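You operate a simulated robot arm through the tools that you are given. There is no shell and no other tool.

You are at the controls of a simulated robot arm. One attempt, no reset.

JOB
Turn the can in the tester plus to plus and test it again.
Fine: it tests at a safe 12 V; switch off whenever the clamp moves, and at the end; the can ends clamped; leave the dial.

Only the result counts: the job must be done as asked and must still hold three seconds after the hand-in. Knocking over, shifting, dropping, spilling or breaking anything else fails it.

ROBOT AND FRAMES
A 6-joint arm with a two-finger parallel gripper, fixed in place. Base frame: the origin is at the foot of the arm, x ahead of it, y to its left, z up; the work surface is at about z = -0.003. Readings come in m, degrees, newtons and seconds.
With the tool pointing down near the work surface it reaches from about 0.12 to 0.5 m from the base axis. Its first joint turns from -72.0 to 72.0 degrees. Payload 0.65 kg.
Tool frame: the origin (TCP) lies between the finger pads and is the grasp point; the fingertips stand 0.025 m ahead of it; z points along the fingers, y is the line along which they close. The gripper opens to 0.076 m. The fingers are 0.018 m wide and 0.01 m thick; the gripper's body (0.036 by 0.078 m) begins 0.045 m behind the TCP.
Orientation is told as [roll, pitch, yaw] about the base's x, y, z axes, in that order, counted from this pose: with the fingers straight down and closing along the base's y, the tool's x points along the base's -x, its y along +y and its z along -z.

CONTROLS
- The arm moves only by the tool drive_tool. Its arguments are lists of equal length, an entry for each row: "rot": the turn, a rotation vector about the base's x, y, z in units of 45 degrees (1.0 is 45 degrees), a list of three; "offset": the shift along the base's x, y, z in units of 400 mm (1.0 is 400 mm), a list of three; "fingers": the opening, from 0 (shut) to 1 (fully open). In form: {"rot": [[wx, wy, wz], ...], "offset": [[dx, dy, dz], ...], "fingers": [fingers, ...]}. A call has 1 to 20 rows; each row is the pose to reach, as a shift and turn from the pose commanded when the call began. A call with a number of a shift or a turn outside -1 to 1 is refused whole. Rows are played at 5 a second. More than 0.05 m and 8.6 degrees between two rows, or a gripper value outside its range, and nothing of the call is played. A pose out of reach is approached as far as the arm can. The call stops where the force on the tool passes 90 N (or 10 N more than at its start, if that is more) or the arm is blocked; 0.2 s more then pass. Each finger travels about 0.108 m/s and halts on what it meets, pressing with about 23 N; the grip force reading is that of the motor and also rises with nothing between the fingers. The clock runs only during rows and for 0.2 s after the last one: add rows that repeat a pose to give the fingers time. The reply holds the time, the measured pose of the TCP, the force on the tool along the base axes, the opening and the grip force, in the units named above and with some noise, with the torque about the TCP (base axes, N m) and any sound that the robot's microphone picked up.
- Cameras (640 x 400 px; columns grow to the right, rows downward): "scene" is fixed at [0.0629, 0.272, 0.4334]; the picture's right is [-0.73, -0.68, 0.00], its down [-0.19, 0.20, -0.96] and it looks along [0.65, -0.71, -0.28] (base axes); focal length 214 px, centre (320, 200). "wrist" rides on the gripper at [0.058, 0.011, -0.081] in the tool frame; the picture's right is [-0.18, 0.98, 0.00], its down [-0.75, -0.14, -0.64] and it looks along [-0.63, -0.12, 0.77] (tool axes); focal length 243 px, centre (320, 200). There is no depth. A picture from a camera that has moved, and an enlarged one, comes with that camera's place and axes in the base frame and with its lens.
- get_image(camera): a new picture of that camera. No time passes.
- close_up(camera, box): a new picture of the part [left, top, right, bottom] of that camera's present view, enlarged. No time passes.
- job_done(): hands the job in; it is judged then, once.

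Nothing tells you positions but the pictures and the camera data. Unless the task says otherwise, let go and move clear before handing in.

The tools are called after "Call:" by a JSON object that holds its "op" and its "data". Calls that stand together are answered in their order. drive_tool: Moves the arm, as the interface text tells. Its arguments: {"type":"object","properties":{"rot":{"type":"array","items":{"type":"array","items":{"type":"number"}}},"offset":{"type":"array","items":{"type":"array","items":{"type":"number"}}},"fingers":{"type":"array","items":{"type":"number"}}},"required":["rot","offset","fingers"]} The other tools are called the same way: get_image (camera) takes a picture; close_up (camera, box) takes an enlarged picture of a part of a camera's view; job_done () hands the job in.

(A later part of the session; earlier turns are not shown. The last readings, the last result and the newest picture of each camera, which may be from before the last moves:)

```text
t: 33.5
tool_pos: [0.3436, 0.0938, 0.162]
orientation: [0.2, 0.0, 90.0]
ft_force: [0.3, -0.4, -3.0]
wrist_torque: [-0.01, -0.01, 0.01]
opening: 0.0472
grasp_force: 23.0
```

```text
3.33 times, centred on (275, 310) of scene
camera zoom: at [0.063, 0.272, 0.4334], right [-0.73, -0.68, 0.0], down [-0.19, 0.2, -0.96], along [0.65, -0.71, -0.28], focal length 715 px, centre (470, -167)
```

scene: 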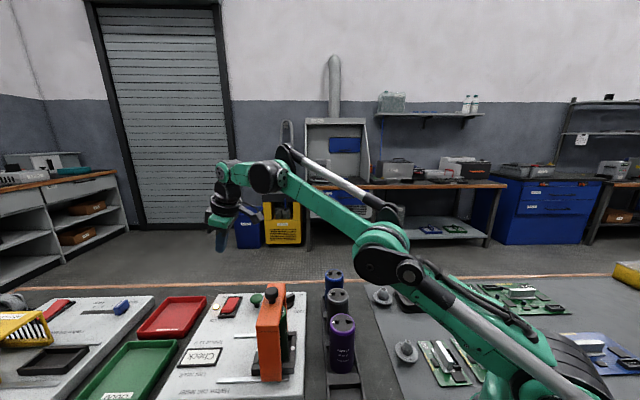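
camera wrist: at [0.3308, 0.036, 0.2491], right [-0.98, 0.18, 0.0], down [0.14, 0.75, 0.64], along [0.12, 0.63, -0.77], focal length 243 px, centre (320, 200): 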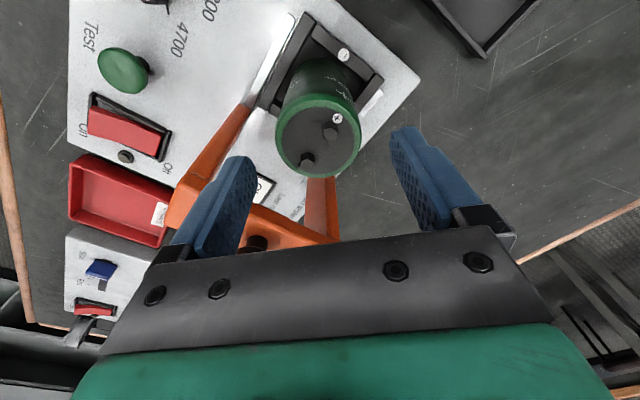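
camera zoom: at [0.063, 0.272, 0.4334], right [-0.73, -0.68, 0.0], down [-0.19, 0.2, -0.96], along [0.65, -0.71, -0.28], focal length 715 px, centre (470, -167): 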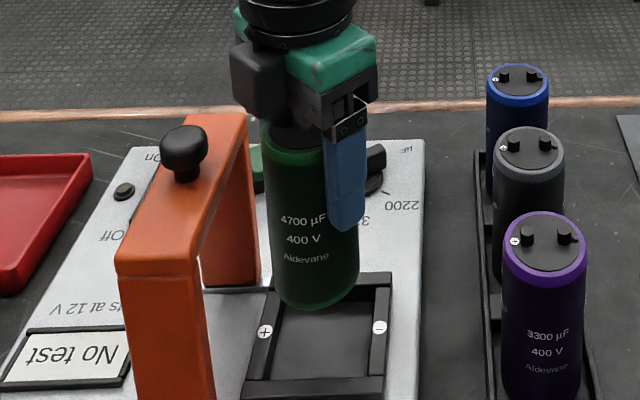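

The can is clear of the nest and the display now reads "No test". I turn it 180° (yaw +90 to −90) in four 45° steps.

Call:
{"op": "drive_tool", "data": {"rot": [[0, 0, -0.167], [0, 0, -0.333], [0, 0, -0.5], [0, 0, -0.667], [0, 0, -0.833], [0, 0, -1.0]], "offset": [[0, 0, 0], [0, 0, 0], [0, 0, 0], [0, 0, 0], [0, 0, 0], [0, 0, 0]], "fingers": [0.5, 0.5, 0.5, 0.5, 0.5, 0.5]}}

Call:
{"op": "drive_tool", "data": {"rot": [[0, 0, -0.167], [0, 0, -0.333], [0, 0, -0.5], [0, 0, -0.667], [0, 0, -0.833], [0, 0, -1.0]], "offset": [[0, 0, 0], [0, 0, 0], [0, 0, 0], [0, 0, 0], [0, 0, 0], [0, 0, 0]], "fingers": [0.5, 0.5, 0.5, 0.5, 0.5, 0.5]}}

Call:
{"op": "drive_tool", "data": {"rot": [[0, 0, -0.167], [0, 0, -0.333], [0, 0, -0.5], [0, 0, -0.667], [0, 0, -0.833], [0, 0, -1.0]], "offset": [[0, 0, 0], [0, 0, 0], [0, 0, 0], [0, 0, 0], [0, 0, 0], [0, 0, 0]], "fingers": [0.5, 0.5, 0.5, 0.5, 0.5, 0.5]}}

Call:
{"op": "drive_tool", "data": {"rot": [[0, 0, -0.167], [0, 0, -0.333], [0, 0, -0.5], [0, 0, -0.667], [0, 0, -0.833], [0, 0, -1.0], [0, 0, -1.0]], "offset": [[0, 0, 0], [0, 0, 0], [0, 0, 0], [0, 0, 0], [0, 0, 0], [0, 0, 0], [0, 0, 0]], "fingers": [0.5, 0.5, 0.5, 0.5, 0.5, 0.5, 0.5]}}

Call:
{"op": "close_up", "data": {"camera": "scene", "box": [225, 250, 325, 370]}}

Call:
{"op": "get_image", "data": {"camera": "wrist"}}

```text
t: 34.9
tool_pos: [0.3441, 0.0934, 0.1635]
orientation: [0.0, 0.0, 44.8]
ft_force: [0.7, 0.2, -3.0]
wrist_torque: [-0.03, -0.01, -0.02]
opening: 0.0471
grasp_force: 22.8
```

```text
t: 36.3
tool_pos: [0.3447, 0.0935, 0.1624]
orientation: [0.1, 0.1, -0.1]
ft_force: [-0.6, 0.1, -3.2]
wrist_torque: [0.04, 0.0, -0.02]
opening: 0.0469
grasp_force: 22.8
```

```text
t: 37.7
tool_pos: [0.3438, 0.0934, 0.1618]
orientation: [0.1, 0.0, -45.1]
ft_force: [0.7, 0.0, -2.4]
wrist_torque: [-0.02, 0.03, -0.03]
opening: 0.0469
grasp_force: 22.9
```

```text
t: 39.3
tool_pos: [0.344, 0.0953, 0.1614]
orientation: [0.1, 0.0, -90.1]
ft_force: [-0.2, -0.3, -2.7]
wrist_torque: [0.02, 0.01, 0.02]
opening: 0.0472
grasp_force: 23.3
```

```text
3.33 times, centred on (275, 310) of scene
camera zoom: at [0.063, 0.272, 0.4334], right [-0.73, -0.68, 0.0], down [-0.19, 0.2, -0.96], along [0.65, -0.71, -0.28], focal length 715 px, centre (470, -167)
```

zoom: 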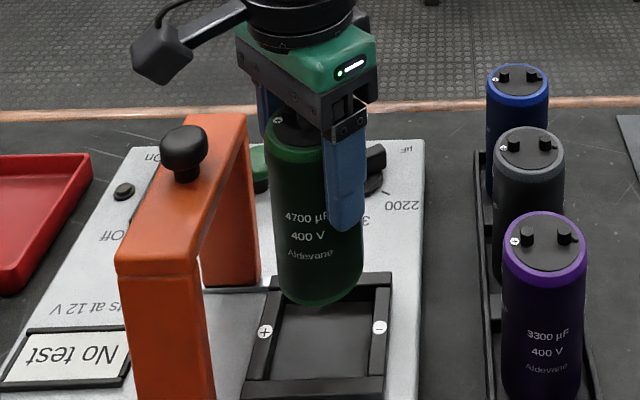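

```text
taken
camera wrist: at [0.3543, 0.1522, 0.2423], right [0.98, -0.19, 0.0], down [-0.14, -0.75, 0.64], along [-0.12, -0.63, -0.77], focal length 243 px, centre (320, 200)
```

wrist: 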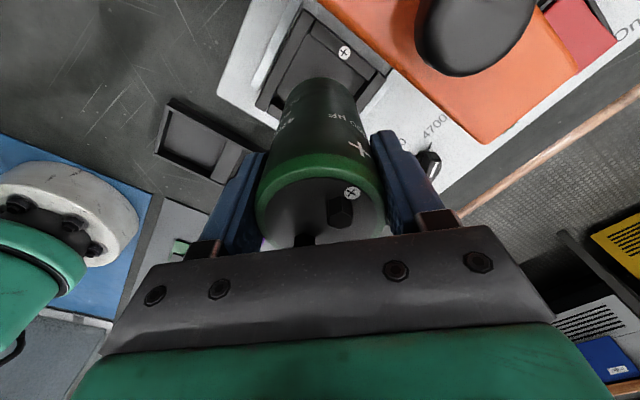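

The can's + is now on the nest's + side. Before lowering I check its lateral alignment with the nest.

Call:
{"op": "close_up", "data": {"camera": "scene", "box": [250, 310, 300, 385]}}

Call:
{"op": "close_up", "data": {"camera": "wrist", "box": [230, 0, 420, 140]}}

```text
5.33 times, centred on (275, 348) of scene
camera zoom: at [0.063, 0.272, 0.4334], right [-0.73, -0.68, 0.0], down [-0.19, 0.2, -0.96], along [0.65, -0.71, -0.28], focal length 1144 px, centre (560, -587)
```

zoom: 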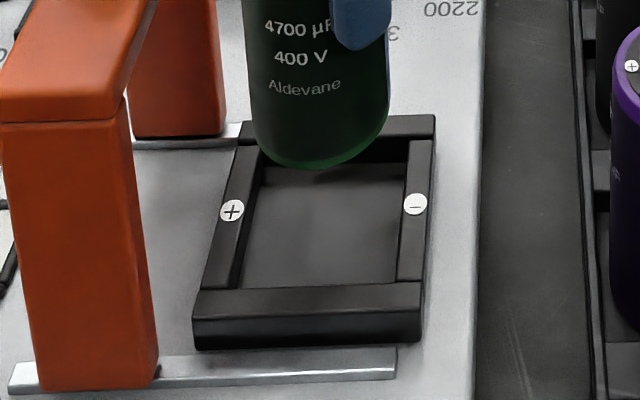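

```text
2.86 times, centred on (325, 70) of wrist
camera zoom: at [0.3543, 0.1522, 0.2423], right [0.98, -0.19, 0.0], down [-0.14, -0.75, 0.64], along [-0.12, -0.63, -0.77], focal length 693 px, centre (306, 571)
```

zoom: 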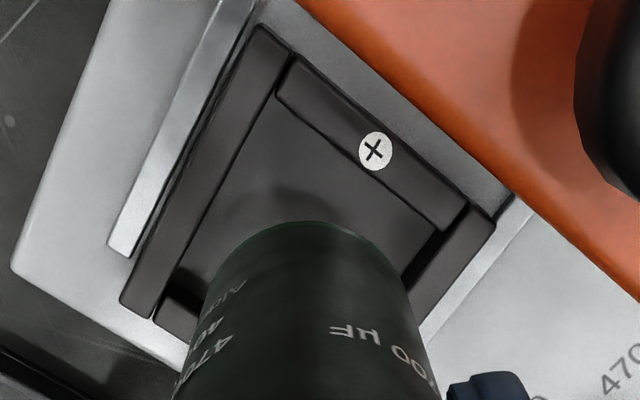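

The can sits about 3 mm off the nest centre in −y, so I correct by (−1, +3) mm and lower it in steps, watching the force.

Call:
{"op": "drive_tool", "data": {"rot": [[0, 0, 0], [0, 0, 0], [0, 0, 0], [0, 0, 0], [0, 0, 0], [0, 0, 0], [0, 0, 0], [0, 0, 0]], "offset": [[-0.0025, 0.0075, 0], [-0.0025, 0.0075, -0.03], [-0.0025, 0.0075, -0.06], [-0.0025, 0.0075, -0.085], [-0.0025, 0.0075, -0.105], [-0.0025, 0.0075, -0.118], [-0.0025, 0.0075, -0.125], [-0.0025, 0.0075, -0.125]], "fingers": [0.5, 0.5, 0.5, 0.5, 0.5, 0.5, 0.5, 0.5]}}

Call:
{"op": "close_up", "data": {"camera": "scene", "box": [245, 300, 305, 385]}}

Call:
{"op": "get_image", "data": {"camera": "wrist"}}

```text
t: 41.1
tool_pos: [0.3432, 0.0981, 0.1118]
orientation: [0.1, -0.1, -89.9]
ft_force: [0.0, -0.3, -1.7]
wrist_torque: [-0.02, 0.0, -0.01]
opening: 0.0468
grasp_force: 23.1
```

```text
4.71 times, centred on (275, 342) of scene
camera zoom: at [0.063, 0.272, 0.4334], right [-0.73, -0.68, 0.0], down [-0.19, 0.2, -0.96], along [0.65, -0.71, -0.28], focal length 1009 px, centre (532, -471)
```

zoom: 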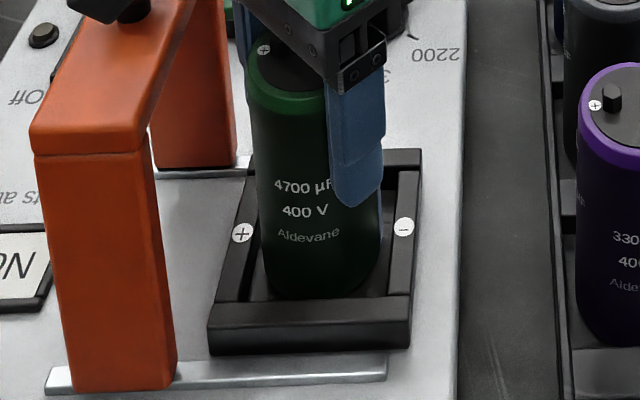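

```text
taken
camera wrist: at [0.3534, 0.1555, 0.1923], right [0.98, -0.18, 0.0], down [-0.14, -0.75, 0.64], along [-0.12, -0.63, -0.77], focal length 243 px, centre (320, 200)
```

wrist: 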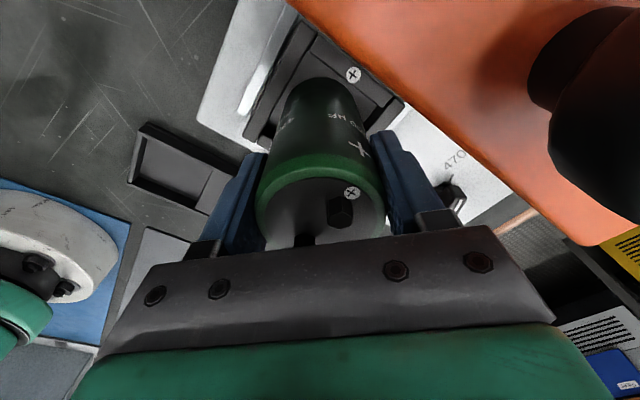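

The can is in the nest, about 1–2 mm above its rest. I lower the last bit, then open the fingers.

Call:
{"op": "drive_tool", "data": {"rot": [[0, 0, 0], [0, 0, 0], [0, 0, 0]], "offset": [[0, 0, -0.002], [0, 0, -0.004], [0, 0, -0.004]], "fingers": [0.5, 0.5, 0.5]}}

```text
t: 41.9
tool_pos: [0.3423, 0.098, 0.1098]
orientation: [0.2, 0.0, -90.0]
ft_force: [0.4, -0.3, -3.1]
wrist_torque: [0.0, 0.01, 0.0]
opening: 0.047
grasp_force: 22.8
```

Call:
{"op": "drive_tool", "data": {"rot": [[0, 0, 0], [0, 0, 0], [0, 0, 0], [0, 0, 0]], "offset": [[0, 0, -0.001], [0, 0, -0.002], [0, 0, -0.003], [0, 0, -0.003]], "fingers": [0.5, 0.5, 0.5, 0.5]}}

```text
t: 42.9
tool_pos: [0.3427, 0.0972, 0.1087]
orientation: [0.3, -0.1, -90.0]
ft_force: [7.8, 3.4, 20.5]
wrist_torque: [0.06, -0.14, -0.01]
opening: 0.0468
grasp_force: 22.4
```

The can is on the nest floor with an upward reaction of 20 N. I ease off half a millimetre and open the fingers.

Call:
{"op": "drive_tool", "data": {"rot": [[0, 0, 0], [0, 0, 0], [0, 0, 0], [0, 0, 0], [0, 0, 0]], "offset": [[0, 0, 0.0015], [0, 0, 0.0015], [0, 0, 0.0015], [0, 0, 0.0015], [0, 0, 0.0015]], "fingers": [0.5, 0.65, 0.75, 0.87, 0.87]}}

Call:
{"op": "drive_tool", "data": {"rot": [[0, 0, 0], [0, 0, 0], [0, 0, 0], [0, 0, 0], [0, 0, 0], [0, 0, 0]], "offset": [[0, 0, 0.05], [0, 0, 0.1], [0, 0, 0.18], [0, 0, 0.28], [0, 0, 0.38], [0, 0, 0.38]], "fingers": [0.87, 0.87, 0.87, 0.87, 0.87, 0.87]}}

Call:
{"op": "close_up", "data": {"camera": "scene", "box": [205, 280, 305, 385]}}

Call:
{"op": "get_image", "data": {"camera": "wrist"}}

```text
t: 44.1
tool_pos: [0.341, 0.0966, 0.108]
orientation: [0.1, 0.0, -89.9]
ft_force: [-0.6, -0.2, 0.0]
wrist_torque: [-0.01, 0.02, -0.02]
opening: 0.0662
grasp_force: 0.1
```

```text
t: 45.5
tool_pos: [0.3431, 0.0957, 0.2606]
orientation: [0.1, -0.1, -90.0]
ft_force: [-0.3, 0.6, -0.2]
wrist_torque: [0.02, -0.01, -0.05]
opening: 0.0661
grasp_force: 0.2
```

```text
3.81 times, centred on (255, 332) of scene
camera zoom: at [0.0629, 0.272, 0.4334], right [-0.73, -0.68, 0.0], down [-0.19, 0.2, -0.96], along [0.65, -0.71, -0.28], focal length 817 px, centre (568, -305)
```

zoom: 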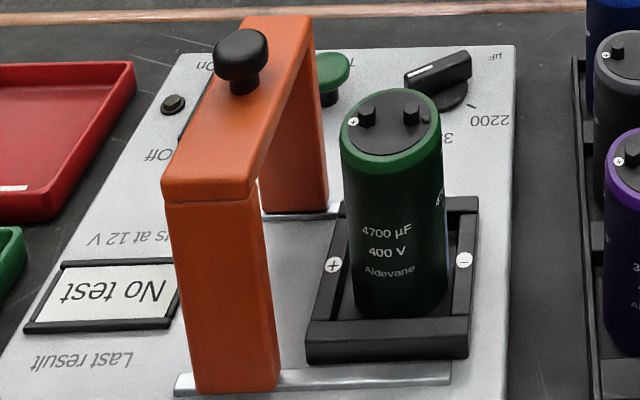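

```text
taken
camera wrist: at [0.3534, 0.1536, 0.3407], right [0.98, -0.18, 0.0], down [-0.14, -0.75, 0.64], along [-0.12, -0.63, -0.77], focal length 243 px, centre (320, 200)
```

wrist: 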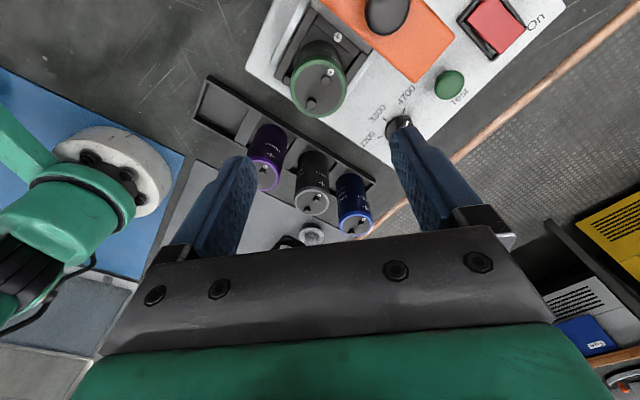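

The can stands in the nest. I check the plus alignment closely.

Call:
{"op": "close_up", "data": {"camera": "wrist", "box": [270, 20, 390, 130]}}

Call:
{"op": "close_up", "data": {"camera": "scene", "box": [245, 295, 305, 385]}}

```text
3.64 times, centred on (330, 75) of wrist
camera zoom: at [0.3534, 0.1536, 0.3407], right [0.98, -0.18, 0.0], down [-0.14, -0.75, 0.64], along [-0.12, -0.63, -0.77], focal length 882 px, centre (284, 654)
```

zoom: 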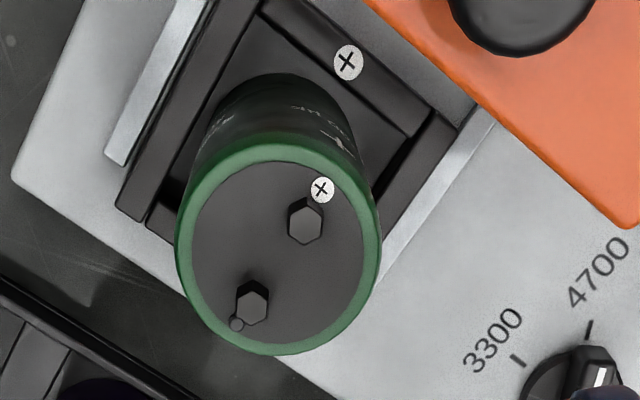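

```text
4.44 times, centred on (275, 340) of scene
camera zoom: at [0.0629, 0.272, 0.4334], right [-0.73, -0.68, 0.0], down [-0.19, 0.2, -0.96], along [0.65, -0.71, -0.28], focal length 953 px, centre (520, -422)
```

zoom: 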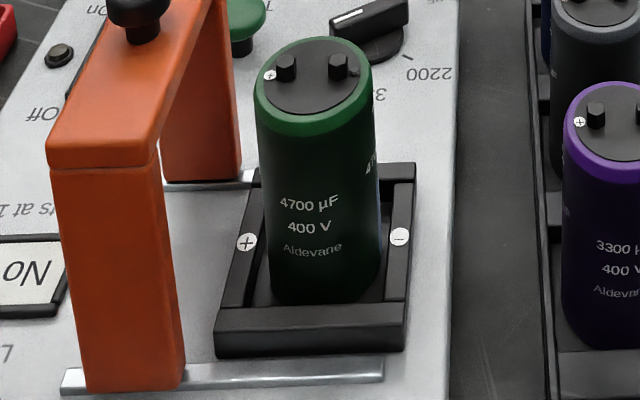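

The can's + points at 44°, squarely at the nest's +. Now I go back over the knob with yaw −45° to slide the clamp closed, with the switch still off.

Call:
{"op": "drive_tool", "data": {"rot": [[0, 0, 0.167], [0, 0, 0.333], [0, 0, 0.5], [0, 0, 0.667], [0, 0, 0.833], [0, 0, 1.0], [0, 0, 1.0]], "offset": [[0.02, 0.02, 0], [0.04, 0.04, 0], [0.06, 0.06, 0], [0.08, 0.08, 0], [0.1, 0.1, 0], [0.115, 0.115, 0], [0.115, 0.115, 0]], "fingers": [0.8, 0.8, 0.8, 0.8, 0.8, 0.8, 0.8]}}

Call:
{"op": "get_image", "data": {"camera": "wrist"}}

Call:
{"op": "close_up", "data": {"camera": "scene", "box": [185, 250, 325, 390]}}

```text
t: 47.1
tool_pos: [0.3903, 0.1439, 0.262]
orientation: [0.1, 0.0, -44.9]
ft_force: [0.7, 0.4, 0.1]
wrist_torque: [0.01, 0.02, -0.01]
opening: 0.0608
grasp_force: 0.0
```

```text
taken
camera wrist: at [0.3555, 0.1917, 0.3419], right [0.82, 0.57, 0.0], down [0.43, -0.63, 0.64], along [0.37, -0.53, -0.77], focal length 243 px, centre (320, 200)
```

wrist: 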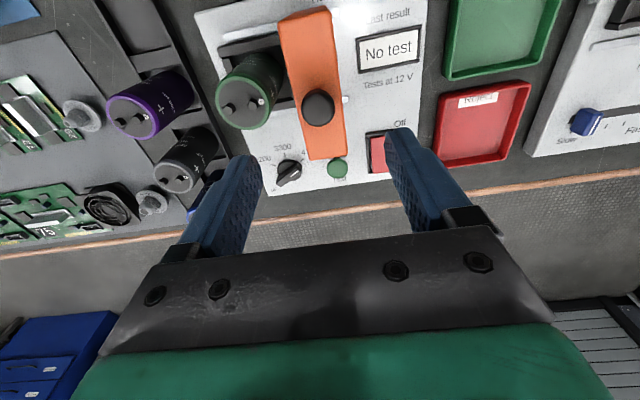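

```text
2.86 times, centred on (255, 320) of scene
camera zoom: at [0.063, 0.272, 0.4334], right [-0.73, -0.68, 0.0], down [-0.19, 0.2, -0.96], along [0.65, -0.71, -0.28], focal length 613 px, centre (506, -143)
```

zoom: 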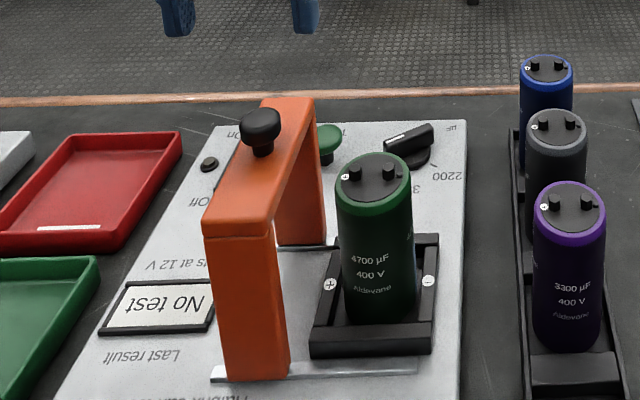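

Call:
{"op": "drive_tool", "data": {"rot": [[0, 0, 0], [0, 0, 0], [0, 0, 0], [0, 0, 0], [0, 0, 0], [0, 0, 0], [0, 0, 0]], "offset": [[-0.003, -0.003, -0.08], [-0.003, -0.003, -0.15], [-0.003, -0.003, -0.2], [-0.003, -0.003, -0.2], [-0.003, -0.003, -0.2], [-0.003, -0.003, -0.2], [-0.003, -0.003, -0.2]], "fingers": [0.8, 0.8, 0.8, 0.6, 0.45, 0.36, 0.36]}}

Call:
{"op": "close_up", "data": {"camera": "scene", "box": [185, 250, 325, 390]}}

```text
t: 48.7
tool_pos: [0.3877, 0.1414, 0.1819]
orientation: [0.1, 0.1, -45.0]
ft_force: [0.4, -0.8, -0.4]
wrist_torque: [0.02, -0.01, 0.02]
opening: 0.0273
grasp_force: 0.1
```

```text
2.86 times, centred on (255, 320) of scene
camera zoom: at [0.0629, 0.272, 0.4334], right [-0.73, -0.68, 0.0], down [-0.19, 0.2, -0.96], along [0.65, -0.71, -0.28], focal length 613 px, centre (506, -143)
```

zoom: 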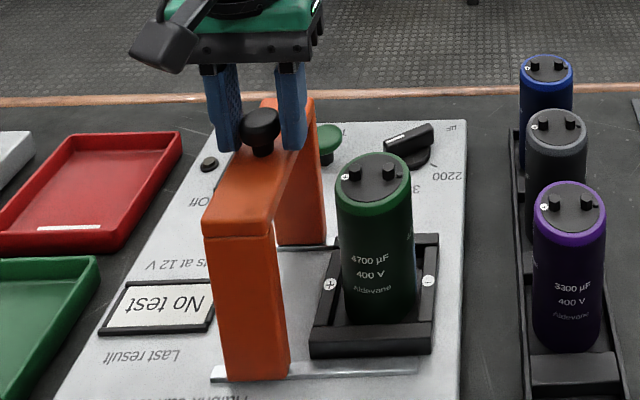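

The cage is around the knob. I slide the clamp back along −u to just short of its original position.

Call:
{"op": "drive_tool", "data": {"rot": [[0, 0, 0], [0, 0, 0], [0, 0, 0], [0, 0, 0], [0, 0, 0], [0, 0, 0], [0, 0, 0], [0, 0, 0], [0, 0, 0]], "offset": [[-0.014, -0.014, 0], [-0.028, -0.028, 0], [-0.042, -0.042, 0], [-0.056, -0.056, 0], [-0.07, -0.07, 0], [-0.084, -0.084, 0], [-0.098, -0.098, 0], [-0.108, -0.108, 0], [-0.108, -0.108, 0]], "fingers": [0.36, 0.36, 0.36, 0.36, 0.36, 0.36, 0.36, 0.36, 0.36]}}

Call:
{"op": "close_up", "data": {"camera": "scene", "box": [225, 250, 325, 340]}}

Call:
{"op": "close_up", "data": {"camera": "scene", "box": [150, 270, 390, 400]}}

```text
t: 50.7
tool_pos: [0.3444, 0.0984, 0.1829]
orientation: [0.2, 0.0, -45.0]
ft_force: [0.5, 0.1, 0.4]
wrist_torque: [0.01, -0.02, 0.03]
opening: 0.0278
grasp_force: 0.5
```

```text
4.44 times, centred on (275, 295) of scene
camera zoom: at [0.0629, 0.2719, 0.4334], right [-0.73, -0.68, 0.0], down [-0.19, 0.2, -0.96], along [0.65, -0.71, -0.28], focal length 953 px, centre (520, -222)
```

zoom: 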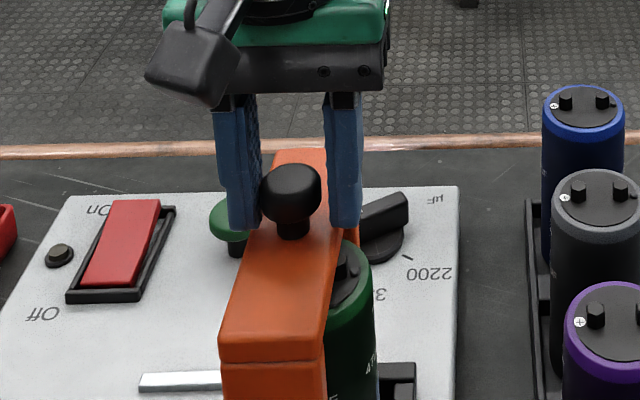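

```text
2.67 times, centred on (270, 335) of scene
camera zoom: at [0.0629, 0.2719, 0.4334], right [-0.73, -0.68, 0.0], down [-0.19, 0.2, -0.96], along [0.65, -0.71, -0.28], focal length 572 px, centre (453, -160)
```

zoom: 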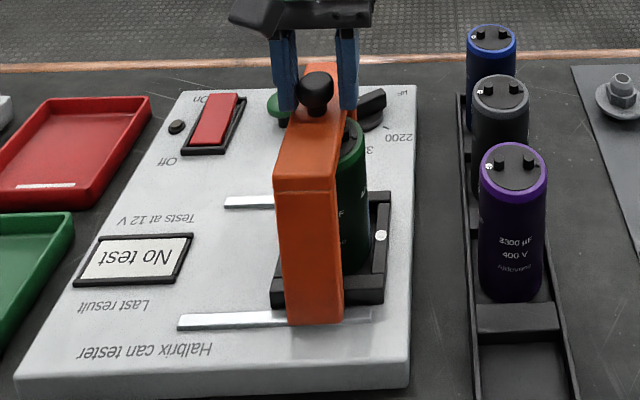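

About 6 mm remain to the original closed position. I creep the rest in small steps, watching the force for an end stop.

Call:
{"op": "drive_tool", "data": {"rot": [[0, 0, 0], [0, 0, 0], [0, 0, 0], [0, 0, 0]], "offset": [[-0.004, -0.004, 0], [-0.008, -0.008, 0], [-0.01, -0.01, 0], [-0.01, -0.01, 0]], "fingers": [0.36, 0.36, 0.36, 0.36]}}

Call:
{"op": "close_up", "data": {"camera": "scene", "box": [225, 250, 325, 340]}}

```text
t: 51.7
tool_pos: [0.34, 0.0949, 0.1822]
orientation: [0.1, 0.1, -45.0]
ft_force: [0.2, 0.8, 0.2]
wrist_torque: [0.0, -0.01, 0.01]
opening: 0.0285
grasp_force: 0.6
```

```text
4.44 times, centred on (275, 295) of scene
camera zoom: at [0.0629, 0.272, 0.4334], right [-0.73, -0.68, 0.0], down [-0.19, 0.2, -0.96], along [0.65, -0.71, -0.28], focal length 953 px, centre (520, -222)
```

zoom: 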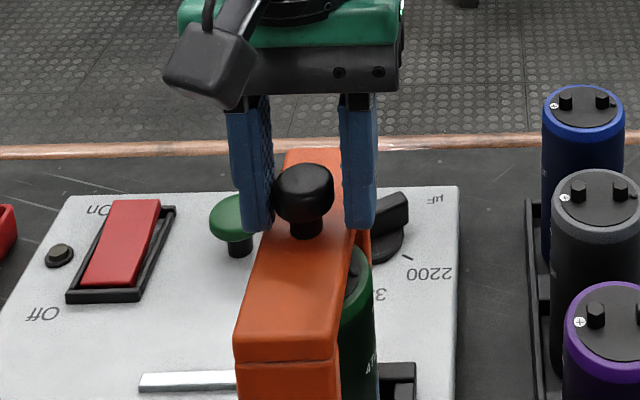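

The knob matches its original spot to within about 0.5 mm. I nudge another millimetre to seat it, checking for a stop.

Call:
{"op": "drive_tool", "data": {"rot": [[0, 0, 0], [0, 0, 0], [0, 0, 0]], "offset": [[-0.001, -0.001, 0], [-0.0018, -0.0018, 0], [-0.0018, -0.0018, 0]], "fingers": [0.36, 0.36, 0.36]}}

Call:
{"op": "close_up", "data": {"camera": "scene", "box": [225, 250, 325, 340]}}

Call:
{"op": "close_up", "data": {"camera": "scene", "box": [250, 330, 310, 390]}}

```text
t: 52.5
tool_pos: [0.3407, 0.0935, 0.1817]
orientation: [0.1, 0.0, -44.9]
ft_force: [1.0, 3.7, -0.9]
wrist_torque: [0.01, 0.01, 0.04]
opening: 0.03
grasp_force: 1.9
```

```text
4.44 times, centred on (275, 295) of scene
camera zoom: at [0.0629, 0.272, 0.4334], right [-0.73, -0.68, 0.0], down [-0.19, 0.2, -0.96], along [0.65, -0.71, -0.28], focal length 953 px, centre (520, -222)
```

zoom: 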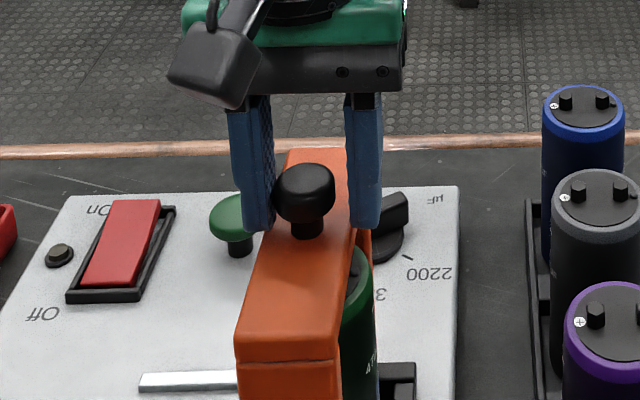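

```text
6.67 times, centred on (280, 360) of scene
camera zoom: at [0.0629, 0.272, 0.4334], right [-0.73, -0.68, 0.0], down [-0.19, 0.2, -0.96], along [0.65, -0.71, -0.28], focal length 1430 px, centre (587, -867)
```

zoom: 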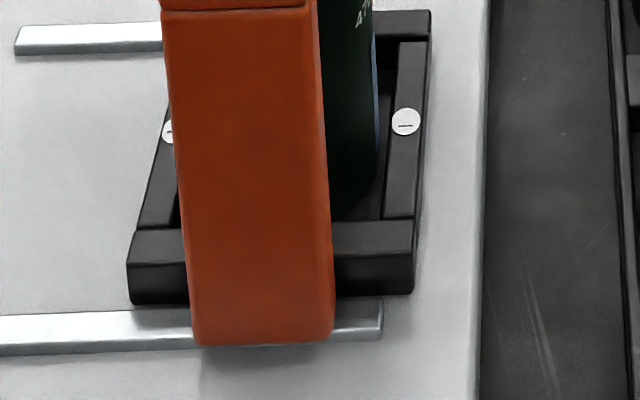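

The clamp is back against its closed stop, matching the original picture. I open the fingers, rise, and go over the On end of the switch with an outward tilt.

Call:
{"op": "drive_tool", "data": {"rot": [[0, 0, 0], [0, 0, 0], [0, 0, 0], [0, 0, 0], [0, 0, 0], [0, 0, 0]], "offset": [[0, 0, 0], [0, 0, 0], [0, 0, 0.04], [0, 0, 0.1], [0, 0, 0.2], [0, 0, 0.2]], "fingers": [0.6, 0.8, 0.8, 0.8, 0.8, 0.8]}}

Call:
{"op": "drive_tool", "data": {"rot": [[0, 0, 0], [0.02, -0.128, 0], [0.039, -0.256, 0], [0.059, -0.384, 0], [0.078, -0.512, 0], [0.098, -0.64, 0], [0.1175, -0.769, 0], [0.1175, -0.769, 0], [0.1175, -0.769, 0]], "offset": [[0.06, -0.005, 0], [0.13, -0.01, -0.03], [0.2, -0.015, -0.07], [0.27, -0.02, -0.12], [0.34, -0.025, -0.17], [0.4, -0.03, -0.22], [0.465, -0.035, -0.28], [0.465, -0.035, -0.28], [0.465, -0.035, -0.28]], "fingers": [0.6, 0.4, 0.2, 0, 0, 0, 0, 0, 0]}}

Call:
{"op": "close_up", "data": {"camera": "scene", "box": [185, 240, 315, 341]}}

Call:
{"op": "get_image", "data": {"camera": "wrist"}}

```text
t: 53.9
tool_pos: [0.339, 0.0948, 0.2616]
orientation: [0.1, 0.0, -45.1]
ft_force: [-0.6, -0.9, -0.8]
wrist_torque: [0.02, 0.01, 0.03]
opening: 0.0609
grasp_force: 0.1
```

```text
t: 55.9
tool_pos: [0.5268, 0.081, 0.1508]
orientation: [29.5, -19.9, -50.3]
ft_force: [1.0, -0.1, 0.2]
wrist_torque: [-0.02, 0.01, -0.02]
opening: 0.0001
grasp_force: 22.5
```

```text
3.96 times, centred on (250, 290) of scene
camera zoom: at [0.0629, 0.272, 0.4334], right [-0.73, -0.68, 0.0], down [-0.19, 0.2, -0.96], along [0.65, -0.71, -0.28], focal length 849 px, centre (597, -158)
```

zoom: 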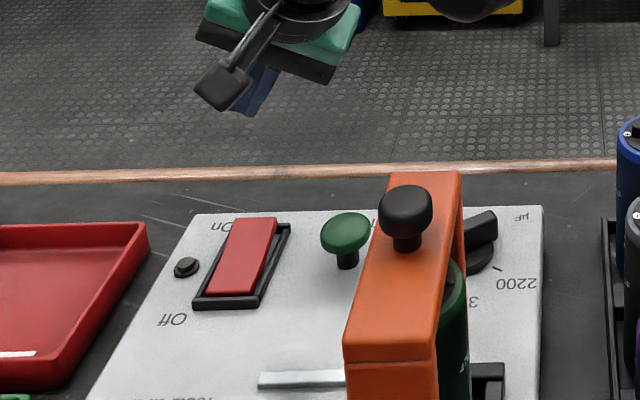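

```text
taken
camera wrist: at [0.4516, 0.1221, 0.201], right [0.66, 0.54, 0.52], down [0.01, -0.7, 0.72], along [0.75, -0.47, -0.47], focal length 243 px, centre (320, 200)
```

wrist: 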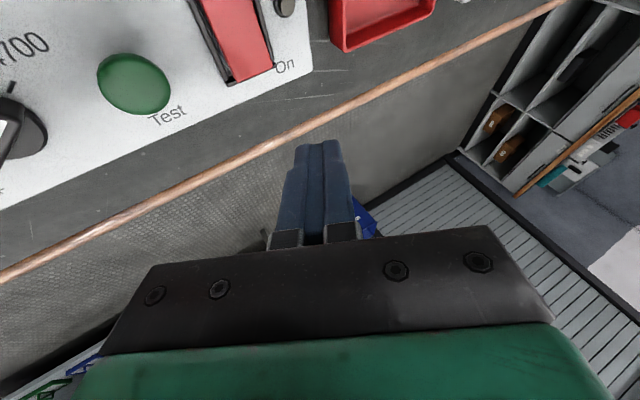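

Call:
{"op": "close_up", "data": {"camera": "wrist", "box": [180, 0, 330, 95]}}

Call:
{"op": "close_up", "data": {"camera": "scene", "box": [205, 285, 255, 325]}}

```text
4.21 times, centred on (255, 48) of wrist
camera zoom: at [0.4516, 0.1221, 0.201], right [0.66, 0.54, 0.52], down [0.01, -0.7, 0.72], along [0.75, -0.47, -0.47], focal length 1022 px, centre (594, 842)
```

zoom: 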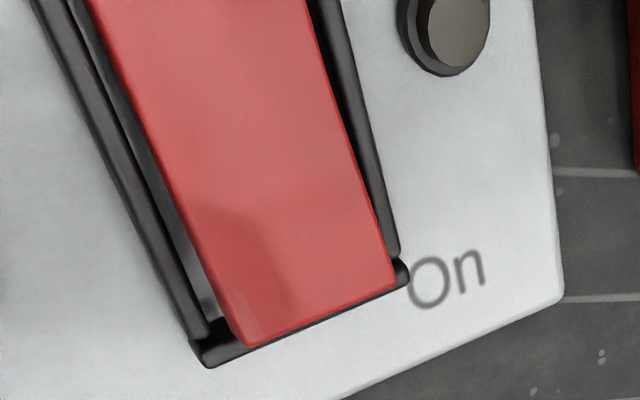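

```text
10.00 times, centred on (230, 305) of scene
camera zoom: at [0.0629, 0.272, 0.4334], right [-0.73, -0.68, 0.0], down [-0.19, 0.2, -0.96], along [0.65, -0.71, -0.28], focal length 2145 px, centre (1220, -850)
```

zoom: 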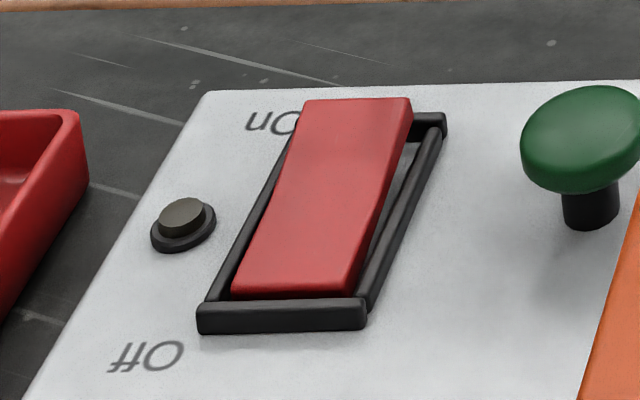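

The raised On end is centred near (0.546, 0.078, 0.037). I press it in small steps.

Call:
{"op": "drive_tool", "data": {"rot": [[0, 0, 0], [0, 0, 0], [0, 0, 0], [0, 0, 0], [0, 0, 0], [0, 0, 0], [0, 0, 0]], "offset": [[0.011, -0.011, -0.06], [0.011, -0.011, -0.13], [0.011, -0.011, -0.18], [0.011, -0.011, -0.195], [0.011, -0.011, -0.203], [0.011, -0.011, -0.208], [0.011, -0.011, -0.208]], "fingers": [0, 0, 0, 0, 0, 0, 0]}}

Call:
{"op": "close_up", "data": {"camera": "scene", "box": [185, 240, 315, 341]}}

Call:
{"op": "get_image", "data": {"camera": "wrist"}}

```text
t: 57.5
tool_pos: [0.5308, 0.0752, 0.0674]
orientation: [29.6, -19.9, -50.2]
ft_force: [-0.8, -1.1, 0.7]
wrist_torque: [-0.04, -0.01, 0.0]
opening: 0.0002
grasp_force: 22.9
```

```text
3.96 times, centred on (250, 290) of scene
camera zoom: at [0.0629, 0.272, 0.4334], right [-0.73, -0.68, 0.0], down [-0.19, 0.2, -0.96], along [0.65, -0.71, -0.28], focal length 849 px, centre (597, -158)
```

zoom: 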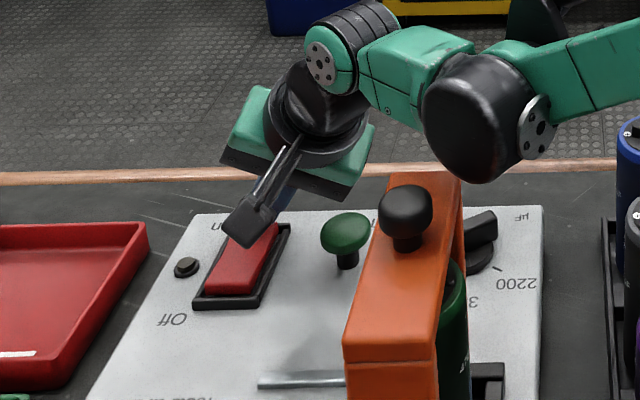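

```text
taken
camera wrist: at [0.4551, 0.1176, 0.1172], right [0.66, 0.54, 0.52], down [0.01, -0.7, 0.72], along [0.75, -0.47, -0.47], focal length 243 px, centre (320, 200)
```

wrist: 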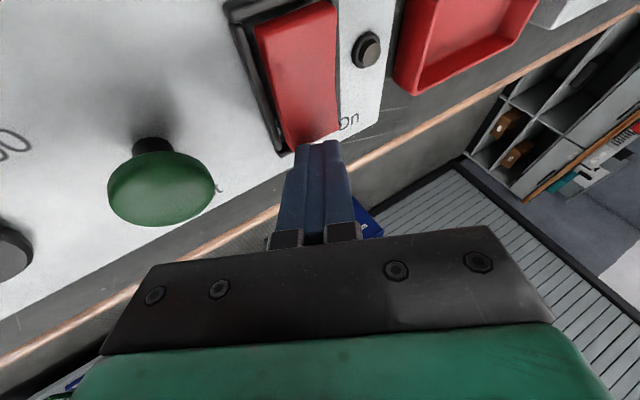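

No contact yet. Before going lower I check the clearance between the arm's wrist and the clamp.

Call:
{"op": "close_up", "data": {"camera": "scene", "box": [255, 255, 325, 310]}}

Call:
{"op": "get_image", "data": {"camera": "scene"}}

```text
7.27 times, centred on (290, 282) of scene
camera zoom: at [0.0629, 0.272, 0.4334], right [-0.73, -0.68, 0.0], down [-0.19, 0.2, -0.96], along [0.65, -0.71, -0.28], focal length 1560 px, centre (538, -400)
```

zoom: 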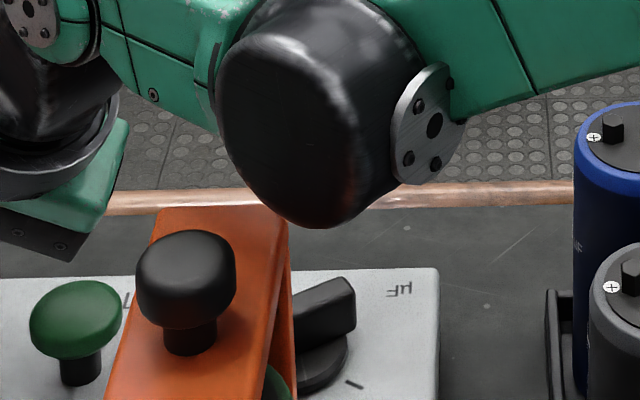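

```text
taken
```

scene: 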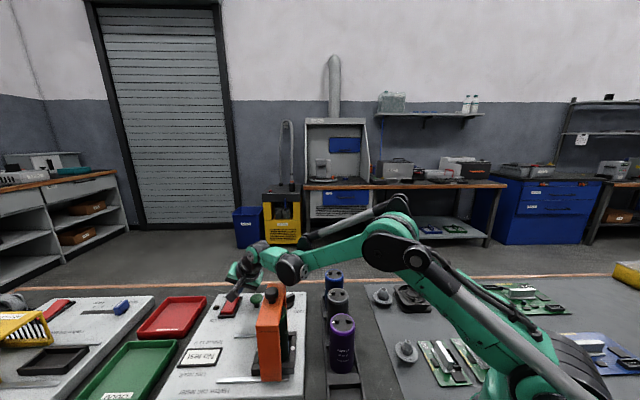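

The wrist joint passes only about 1 cm above the clamp beam with this 35° tilt. I back up and use a smaller 25° tilt, which raises that joint.

Call:
{"op": "drive_tool", "data": {"rot": [[0, 0, 0], [0, 0, 0], [-0.017, 0.11, 0], [-0.0336, 0.2197, 0], [-0.0336, 0.2197, 0], [-0.0336, 0.2197, 0]], "offset": [[0, 0, 0.04], [0, 0, 0.08], [0.004, 0, 0.08], [0.009, 0.001, 0.08], [0.009, 0.001, 0.08], [0.009, 0.001, 0.08]], "fingers": [0, 0, 0, 0, 0, 0]}}

Call:
{"op": "close_up", "data": {"camera": "scene", "box": [185, 230, 325, 330]}}

```text
t: 58.9
tool_pos: [0.5346, 0.0771, 0.098]
orientation: [20.7, -14.5, -47.6]
ft_force: [0.0, 0.5, 0.2]
wrist_torque: [0.0, 0.0, 0.02]
opening: 0.0001
grasp_force: 23.2
```

```text
4.00 times, centred on (255, 280) of scene
camera zoom: at [0.0629, 0.272, 0.4334], right [-0.73, -0.68, 0.0], down [-0.19, 0.2, -0.96], along [0.65, -0.71, -0.28], focal length 858 px, centre (580, -120)
```

zoom: 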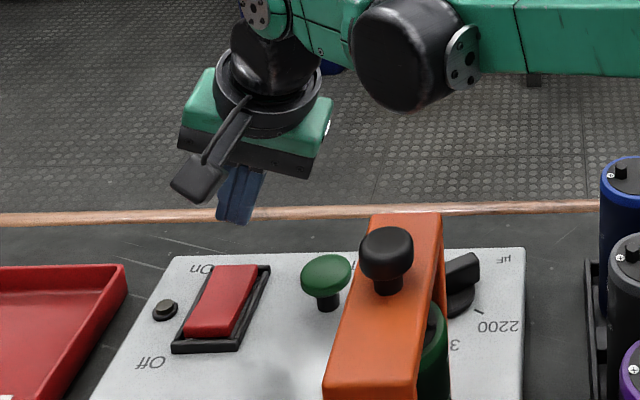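

The clearance is good now. I descend in small steps onto the On end.

Call:
{"op": "drive_tool", "data": {"rot": [[0, 0, 0], [0, 0, 0], [0, 0, 0], [0, 0, 0], [0, 0, 0], [0, 0, 0]], "offset": [[0, 0, -0.03], [0, 0, -0.06], [0, 0, -0.073], [0, 0, -0.08], [0, 0, -0.085], [0, 0, -0.085]], "fingers": [0, 0, 0, 0, 0, 0]}}

Call:
{"op": "close_up", "data": {"camera": "scene", "box": [185, 230, 325, 330]}}

Call:
{"op": "get_image", "data": {"camera": "wrist"}}

```text
t: 60.3
tool_pos: [0.5329, 0.0772, 0.0645]
orientation: [20.6, -14.5, -47.7]
ft_force: [-0.3, -1.6, 1.1]
wrist_torque: [0.0, 0.0, -0.02]
opening: 0.0
grasp_force: 22.7
heard: click
```

```text
4.00 times, centred on (255, 280) of scene
camera zoom: at [0.0629, 0.272, 0.4334], right [-0.73, -0.68, 0.0], down [-0.19, 0.2, -0.96], along [0.65, -0.71, -0.28], focal length 858 px, centre (580, -120)
```

zoom: 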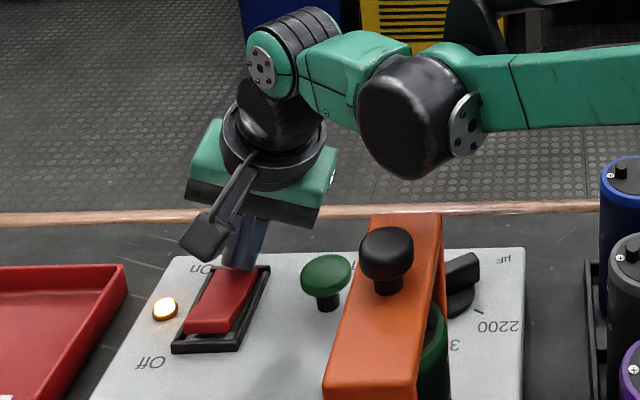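

```text
taken
camera wrist: at [0.4684, 0.1206, 0.1262], right [0.74, 0.55, 0.38], down [0.13, -0.68, 0.72], along [0.66, -0.48, -0.58], focal length 243 px, centre (320, 200)
```

wrist: 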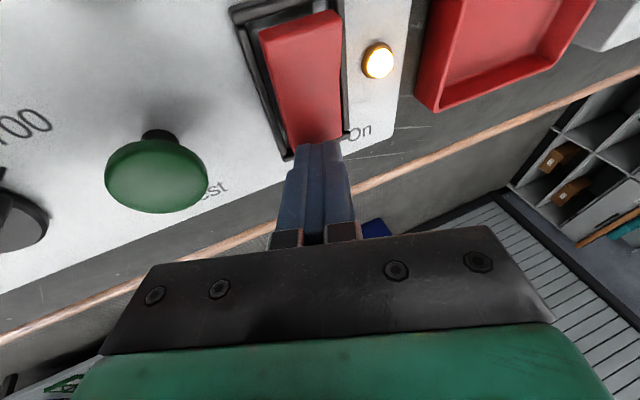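

A click, and the LED is lit: the tester is on, with the clamp closed. I lift, remove the tilt and hover over the green Test button.

Call:
{"op": "drive_tool", "data": {"rot": [[0, 0, 0], [0, 0, 0], [-0.017, 0.11, 0], [-0.034, 0.22, 0], [-0.05, 0.33, 0], [-0.067, 0.44, 0], [-0.084, 0.549, 0], [-0.084, 0.549, 0], [-0.084, 0.549, 0]], "offset": [[0, 0, 0.04], [0, 0, 0.12], [-0.028, -0.013, 0.15], [-0.056, -0.026, 0.15], [-0.084, -0.039, 0.15], [-0.112, -0.052, 0.15], [-0.139, -0.064, 0.15], [-0.139, -0.064, 0.15], [-0.139, -0.064, 0.15]], "fingers": [0, 0, 0, 0, 0, 0, 0, 0, 0]}}

Call:
{"op": "close_up", "data": {"camera": "scene", "box": [185, 230, 325, 330]}}

Call:
{"op": "get_image", "data": {"camera": "wrist"}}

```text
t: 62.3
tool_pos: [0.4777, 0.0505, 0.1253]
orientation: [0.2, 0.0, -44.9]
ft_force: [-0.4, 0.0, 0.2]
wrist_torque: [0.0, 0.01, 0.01]
opening: 0.0
grasp_force: 23.5
```

```text
4.00 times, centred on (255, 280) of scene
camera zoom: at [0.0629, 0.272, 0.4334], right [-0.73, -0.68, 0.0], down [-0.19, 0.2, -0.96], along [0.65, -0.71, -0.28], focal length 858 px, centre (580, -120)
```

zoom: 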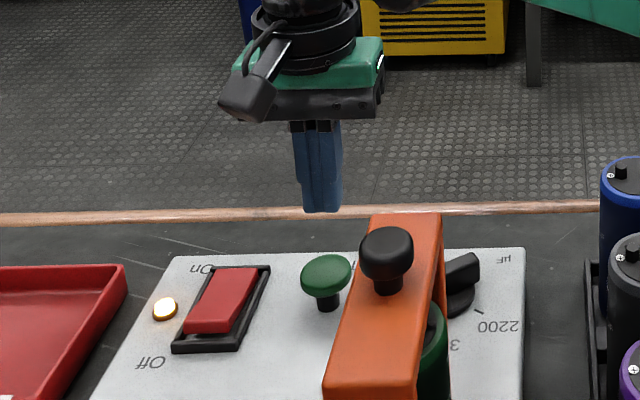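

```text
taken
camera wrist: at [0.4439, 0.0998, 0.2052], right [0.82, 0.57, 0.0], down [0.43, -0.63, 0.64], along [0.36, -0.53, -0.77], focal length 243 px, centre (320, 200)
```

wrist: 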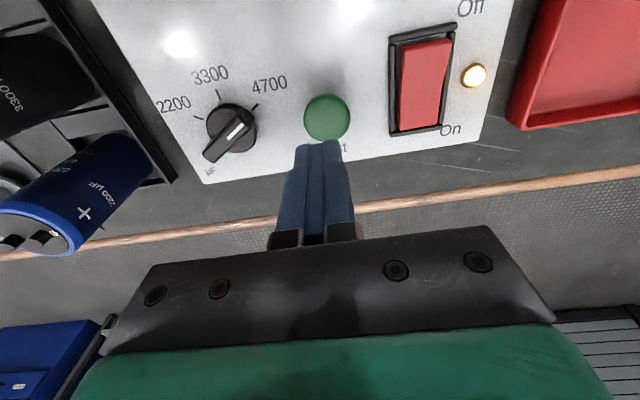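

The tip is nearly over the button, so I shift 3 mm and press down in small steps until it clicks.

Call:
{"op": "drive_tool", "data": {"rot": [[0, 0, 0], [0, 0, 0], [0, 0, 0], [0, 0, 0], [0, 0, 0], [0, 0, 0], [0, 0, 0]], "offset": [[0.008, 0.005, -0.04], [0.008, 0.005, -0.09], [0.008, 0.005, -0.11], [0.008, 0.005, -0.12], [0.008, 0.005, -0.125], [0.008, 0.005, -0.13], [0.008, 0.005, -0.13]], "fingers": [0, 0, 0, 0, 0, 0, 0]}}

Call:
{"op": "close_up", "data": {"camera": "scene", "box": [165, 260, 325, 390]}}

```text
t: 63.9
tool_pos: [0.4824, 0.0518, 0.073]
orientation: [0.1, -0.1, -45.1]
ft_force: [-1.2, 2.7, 2.4]
wrist_torque: [0.02, 0.04, 0.0]
opening: 0.0
grasp_force: 23.0
```

```text
3.08 times, centred on (245, 325) of scene
camera zoom: at [0.0629, 0.272, 0.4334], right [-0.73, -0.68, 0.0], down [-0.19, 0.2, -0.96], along [0.65, -0.71, -0.28], focal length 660 px, centre (551, -185)
```

zoom: 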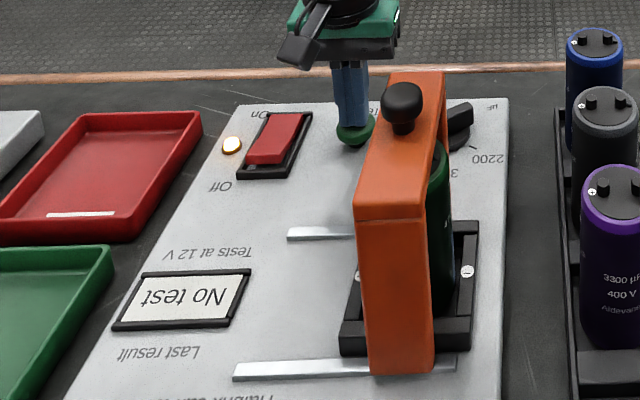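

The tip touches the button with about 2 N but there is no click yet. I press a few mm further.

Call:
{"op": "drive_tool", "data": {"rot": [[0, 0, 0], [0, 0, 0], [0, 0, 0], [0, 0, 0]], "offset": [[0, 0, -0.0025], [0, 0, -0.005], [0, 0, -0.0075], [0, 0, -0.0075]], "fingers": [0, 0, 0, 0]}}

Call:
{"op": "close_up", "data": {"camera": "scene", "box": [165, 260, 325, 390]}}

```text
t: 64.9
tool_pos: [0.483, 0.0511, 0.0692]
orientation: [0.1, 0.0, -45.0]
ft_force: [-1.8, 0.8, 2.5]
wrist_torque: [0.01, 0.01, 0.02]
opening: 0.0004
grasp_force: 23.1
heard: click
```

```text
3.08 times, centred on (245, 325) of scene
camera zoom: at [0.0629, 0.2719, 0.4334], right [-0.73, -0.68, 0.0], down [-0.19, 0.2, -0.96], along [0.65, -0.71, -0.28], focal length 660 px, centre (551, -185)
```

zoom: 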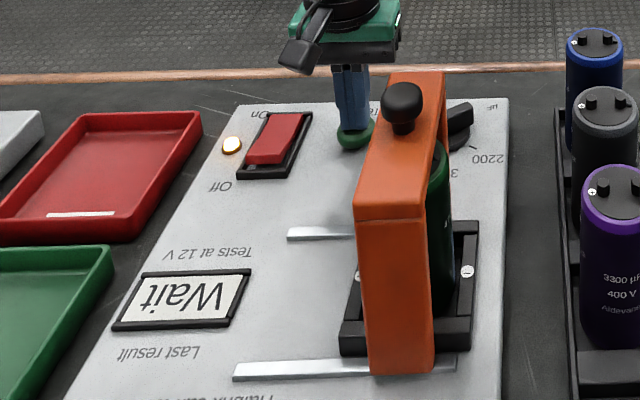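

Click, and the display says "Wait". I lift off the button and let time pass until the result shows.

Call:
{"op": "drive_tool", "data": {"rot": [[0, 0, 0], [0, 0, 0], [0, 0, 0], [0, 0, 0], [0, 0, 0]], "offset": [[0, 0, 0.03], [0, 0, 0.08], [0, 0, 0.14], [0, 0, 0.14], [0, 0, 0.14]], "fingers": [0, 0, 0, 0, 0]}}

Call:
{"op": "close_up", "data": {"camera": "scene", "box": [165, 260, 325, 390]}}

```text
t: 66.1
tool_pos: [0.4823, 0.0529, 0.1272]
orientation: [0.1, 0.0, -45.0]
ft_force: [-0.6, 0.0, 0.0]
wrist_torque: [0.01, 0.01, -0.02]
opening: 0.0001
grasp_force: 23.6
```

```text
3.08 times, centred on (245, 325) of scene
camera zoom: at [0.0629, 0.272, 0.4334], right [-0.73, -0.68, 0.0], down [-0.19, 0.2, -0.96], along [0.65, -0.71, -0.28], focal length 660 px, centre (551, -185)
```

zoom: 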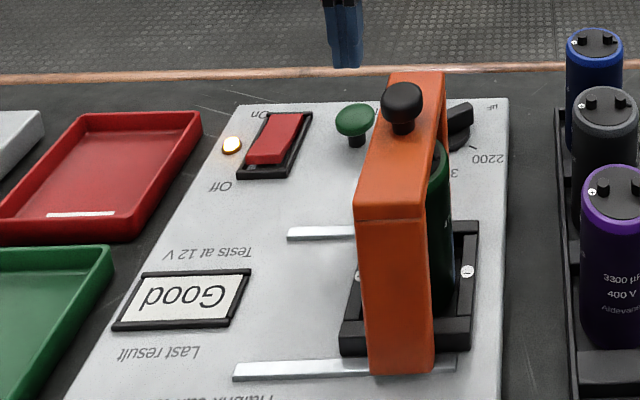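

The result is "Good". Now I switch off: back to the Off end with the 20° tilt that worked before.

Call:
{"op": "drive_tool", "data": {"rot": [[0, 0, 0], [0.023, -0.109, 0], [0.046, -0.217, 0], [0.069, -0.326, 0], [0.0924, -0.4346, 0], [0.0924, -0.4346, 0], [0.0924, -0.4346, 0]], "offset": [[0.01, 0.03, 0], [0.025, 0.06, -0.01], [0.04, 0.09, -0.02], [0.055, 0.11, -0.03], [0.07, 0.126, -0.04], [0.07, 0.126, -0.04], [0.07, 0.126, -0.04]], "fingers": [0, 0, 0, 0, 0, 0, 0]}}

Call:
{"op": "close_up", "data": {"camera": "scene", "box": [185, 230, 325, 330]}}

Call:
{"op": "get_image", "data": {"camera": "wrist"}}

```text
t: 67.7
tool_pos: [0.5098, 0.1042, 0.1098]
orientation: [17.2, -10.8, -46.6]
ft_force: [-0.4, 0.2, 0.1]
wrist_torque: [0.0, 0.0, 0.02]
opening: 0.0
grasp_force: 22.7
```

```text
4.00 times, centred on (255, 280) of scene
camera zoom: at [0.0629, 0.272, 0.4334], right [-0.73, -0.68, 0.0], down [-0.19, 0.2, -0.96], along [0.65, -0.71, -0.28], focal length 858 px, centre (580, -120)
```

zoom: 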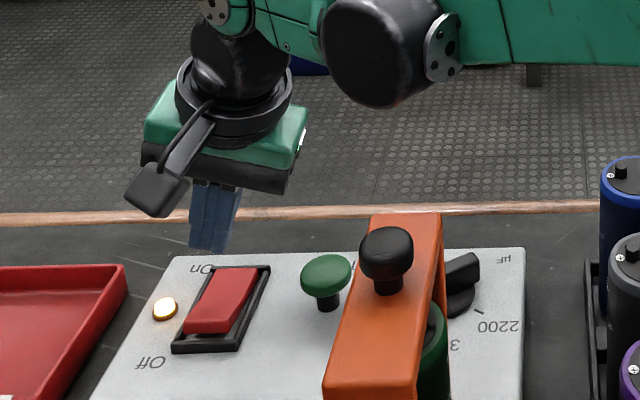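

```text
taken
camera wrist: at [0.4496, 0.1467, 0.176], right [0.77, 0.55, 0.32], down [0.2, -0.68, 0.7], along [0.61, -0.48, -0.64], focal length 243 px, centre (320, 200)
```

wrist: 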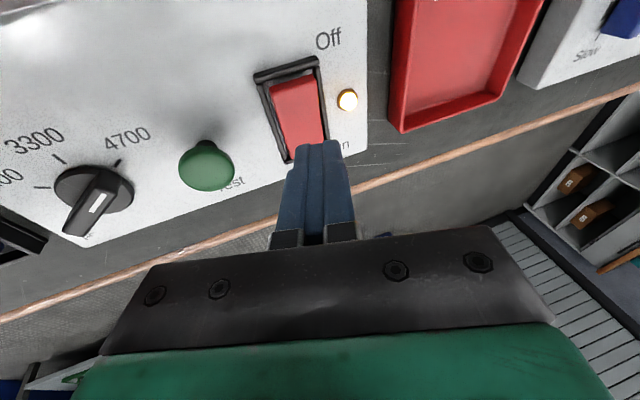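

Same pose as the first Off press. I lower in fine steps until it clicks.

Call:
{"op": "drive_tool", "data": {"rot": [[0, 0, 0], [0, 0, 0], [0, 0, 0], [0, 0, 0], [0, 0, 0], [0, 0, 0]], "offset": [[0, -0.002, -0.04], [0, -0.002, -0.08], [0, -0.002, -0.095], [0, -0.002, -0.102], [0, -0.002, -0.107], [0, -0.002, -0.107]], "fingers": [0, 0, 0, 0, 0, 0]}}

Call:
{"op": "close_up", "data": {"camera": "scene", "box": [185, 230, 325, 330]}}

```text
t: 69.1
tool_pos: [0.5093, 0.1031, 0.0674]
orientation: [17.1, -10.8, -46.6]
ft_force: [0.1, 2.4, 2.4]
wrist_torque: [0.08, 0.03, 0.02]
opening: 0.0001
grasp_force: 22.9
heard: click
```

```text
4.00 times, centred on (255, 280) of scene
camera zoom: at [0.0629, 0.272, 0.4334], right [-0.73, -0.68, 0.0], down [-0.19, 0.2, -0.96], along [0.65, -0.71, -0.28], focal length 858 px, centre (580, -120)
```

zoom: 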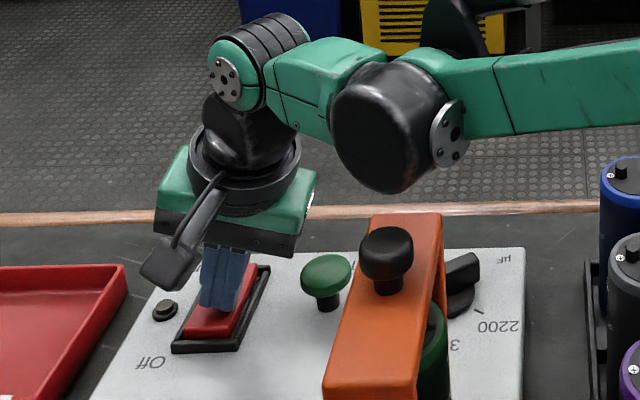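

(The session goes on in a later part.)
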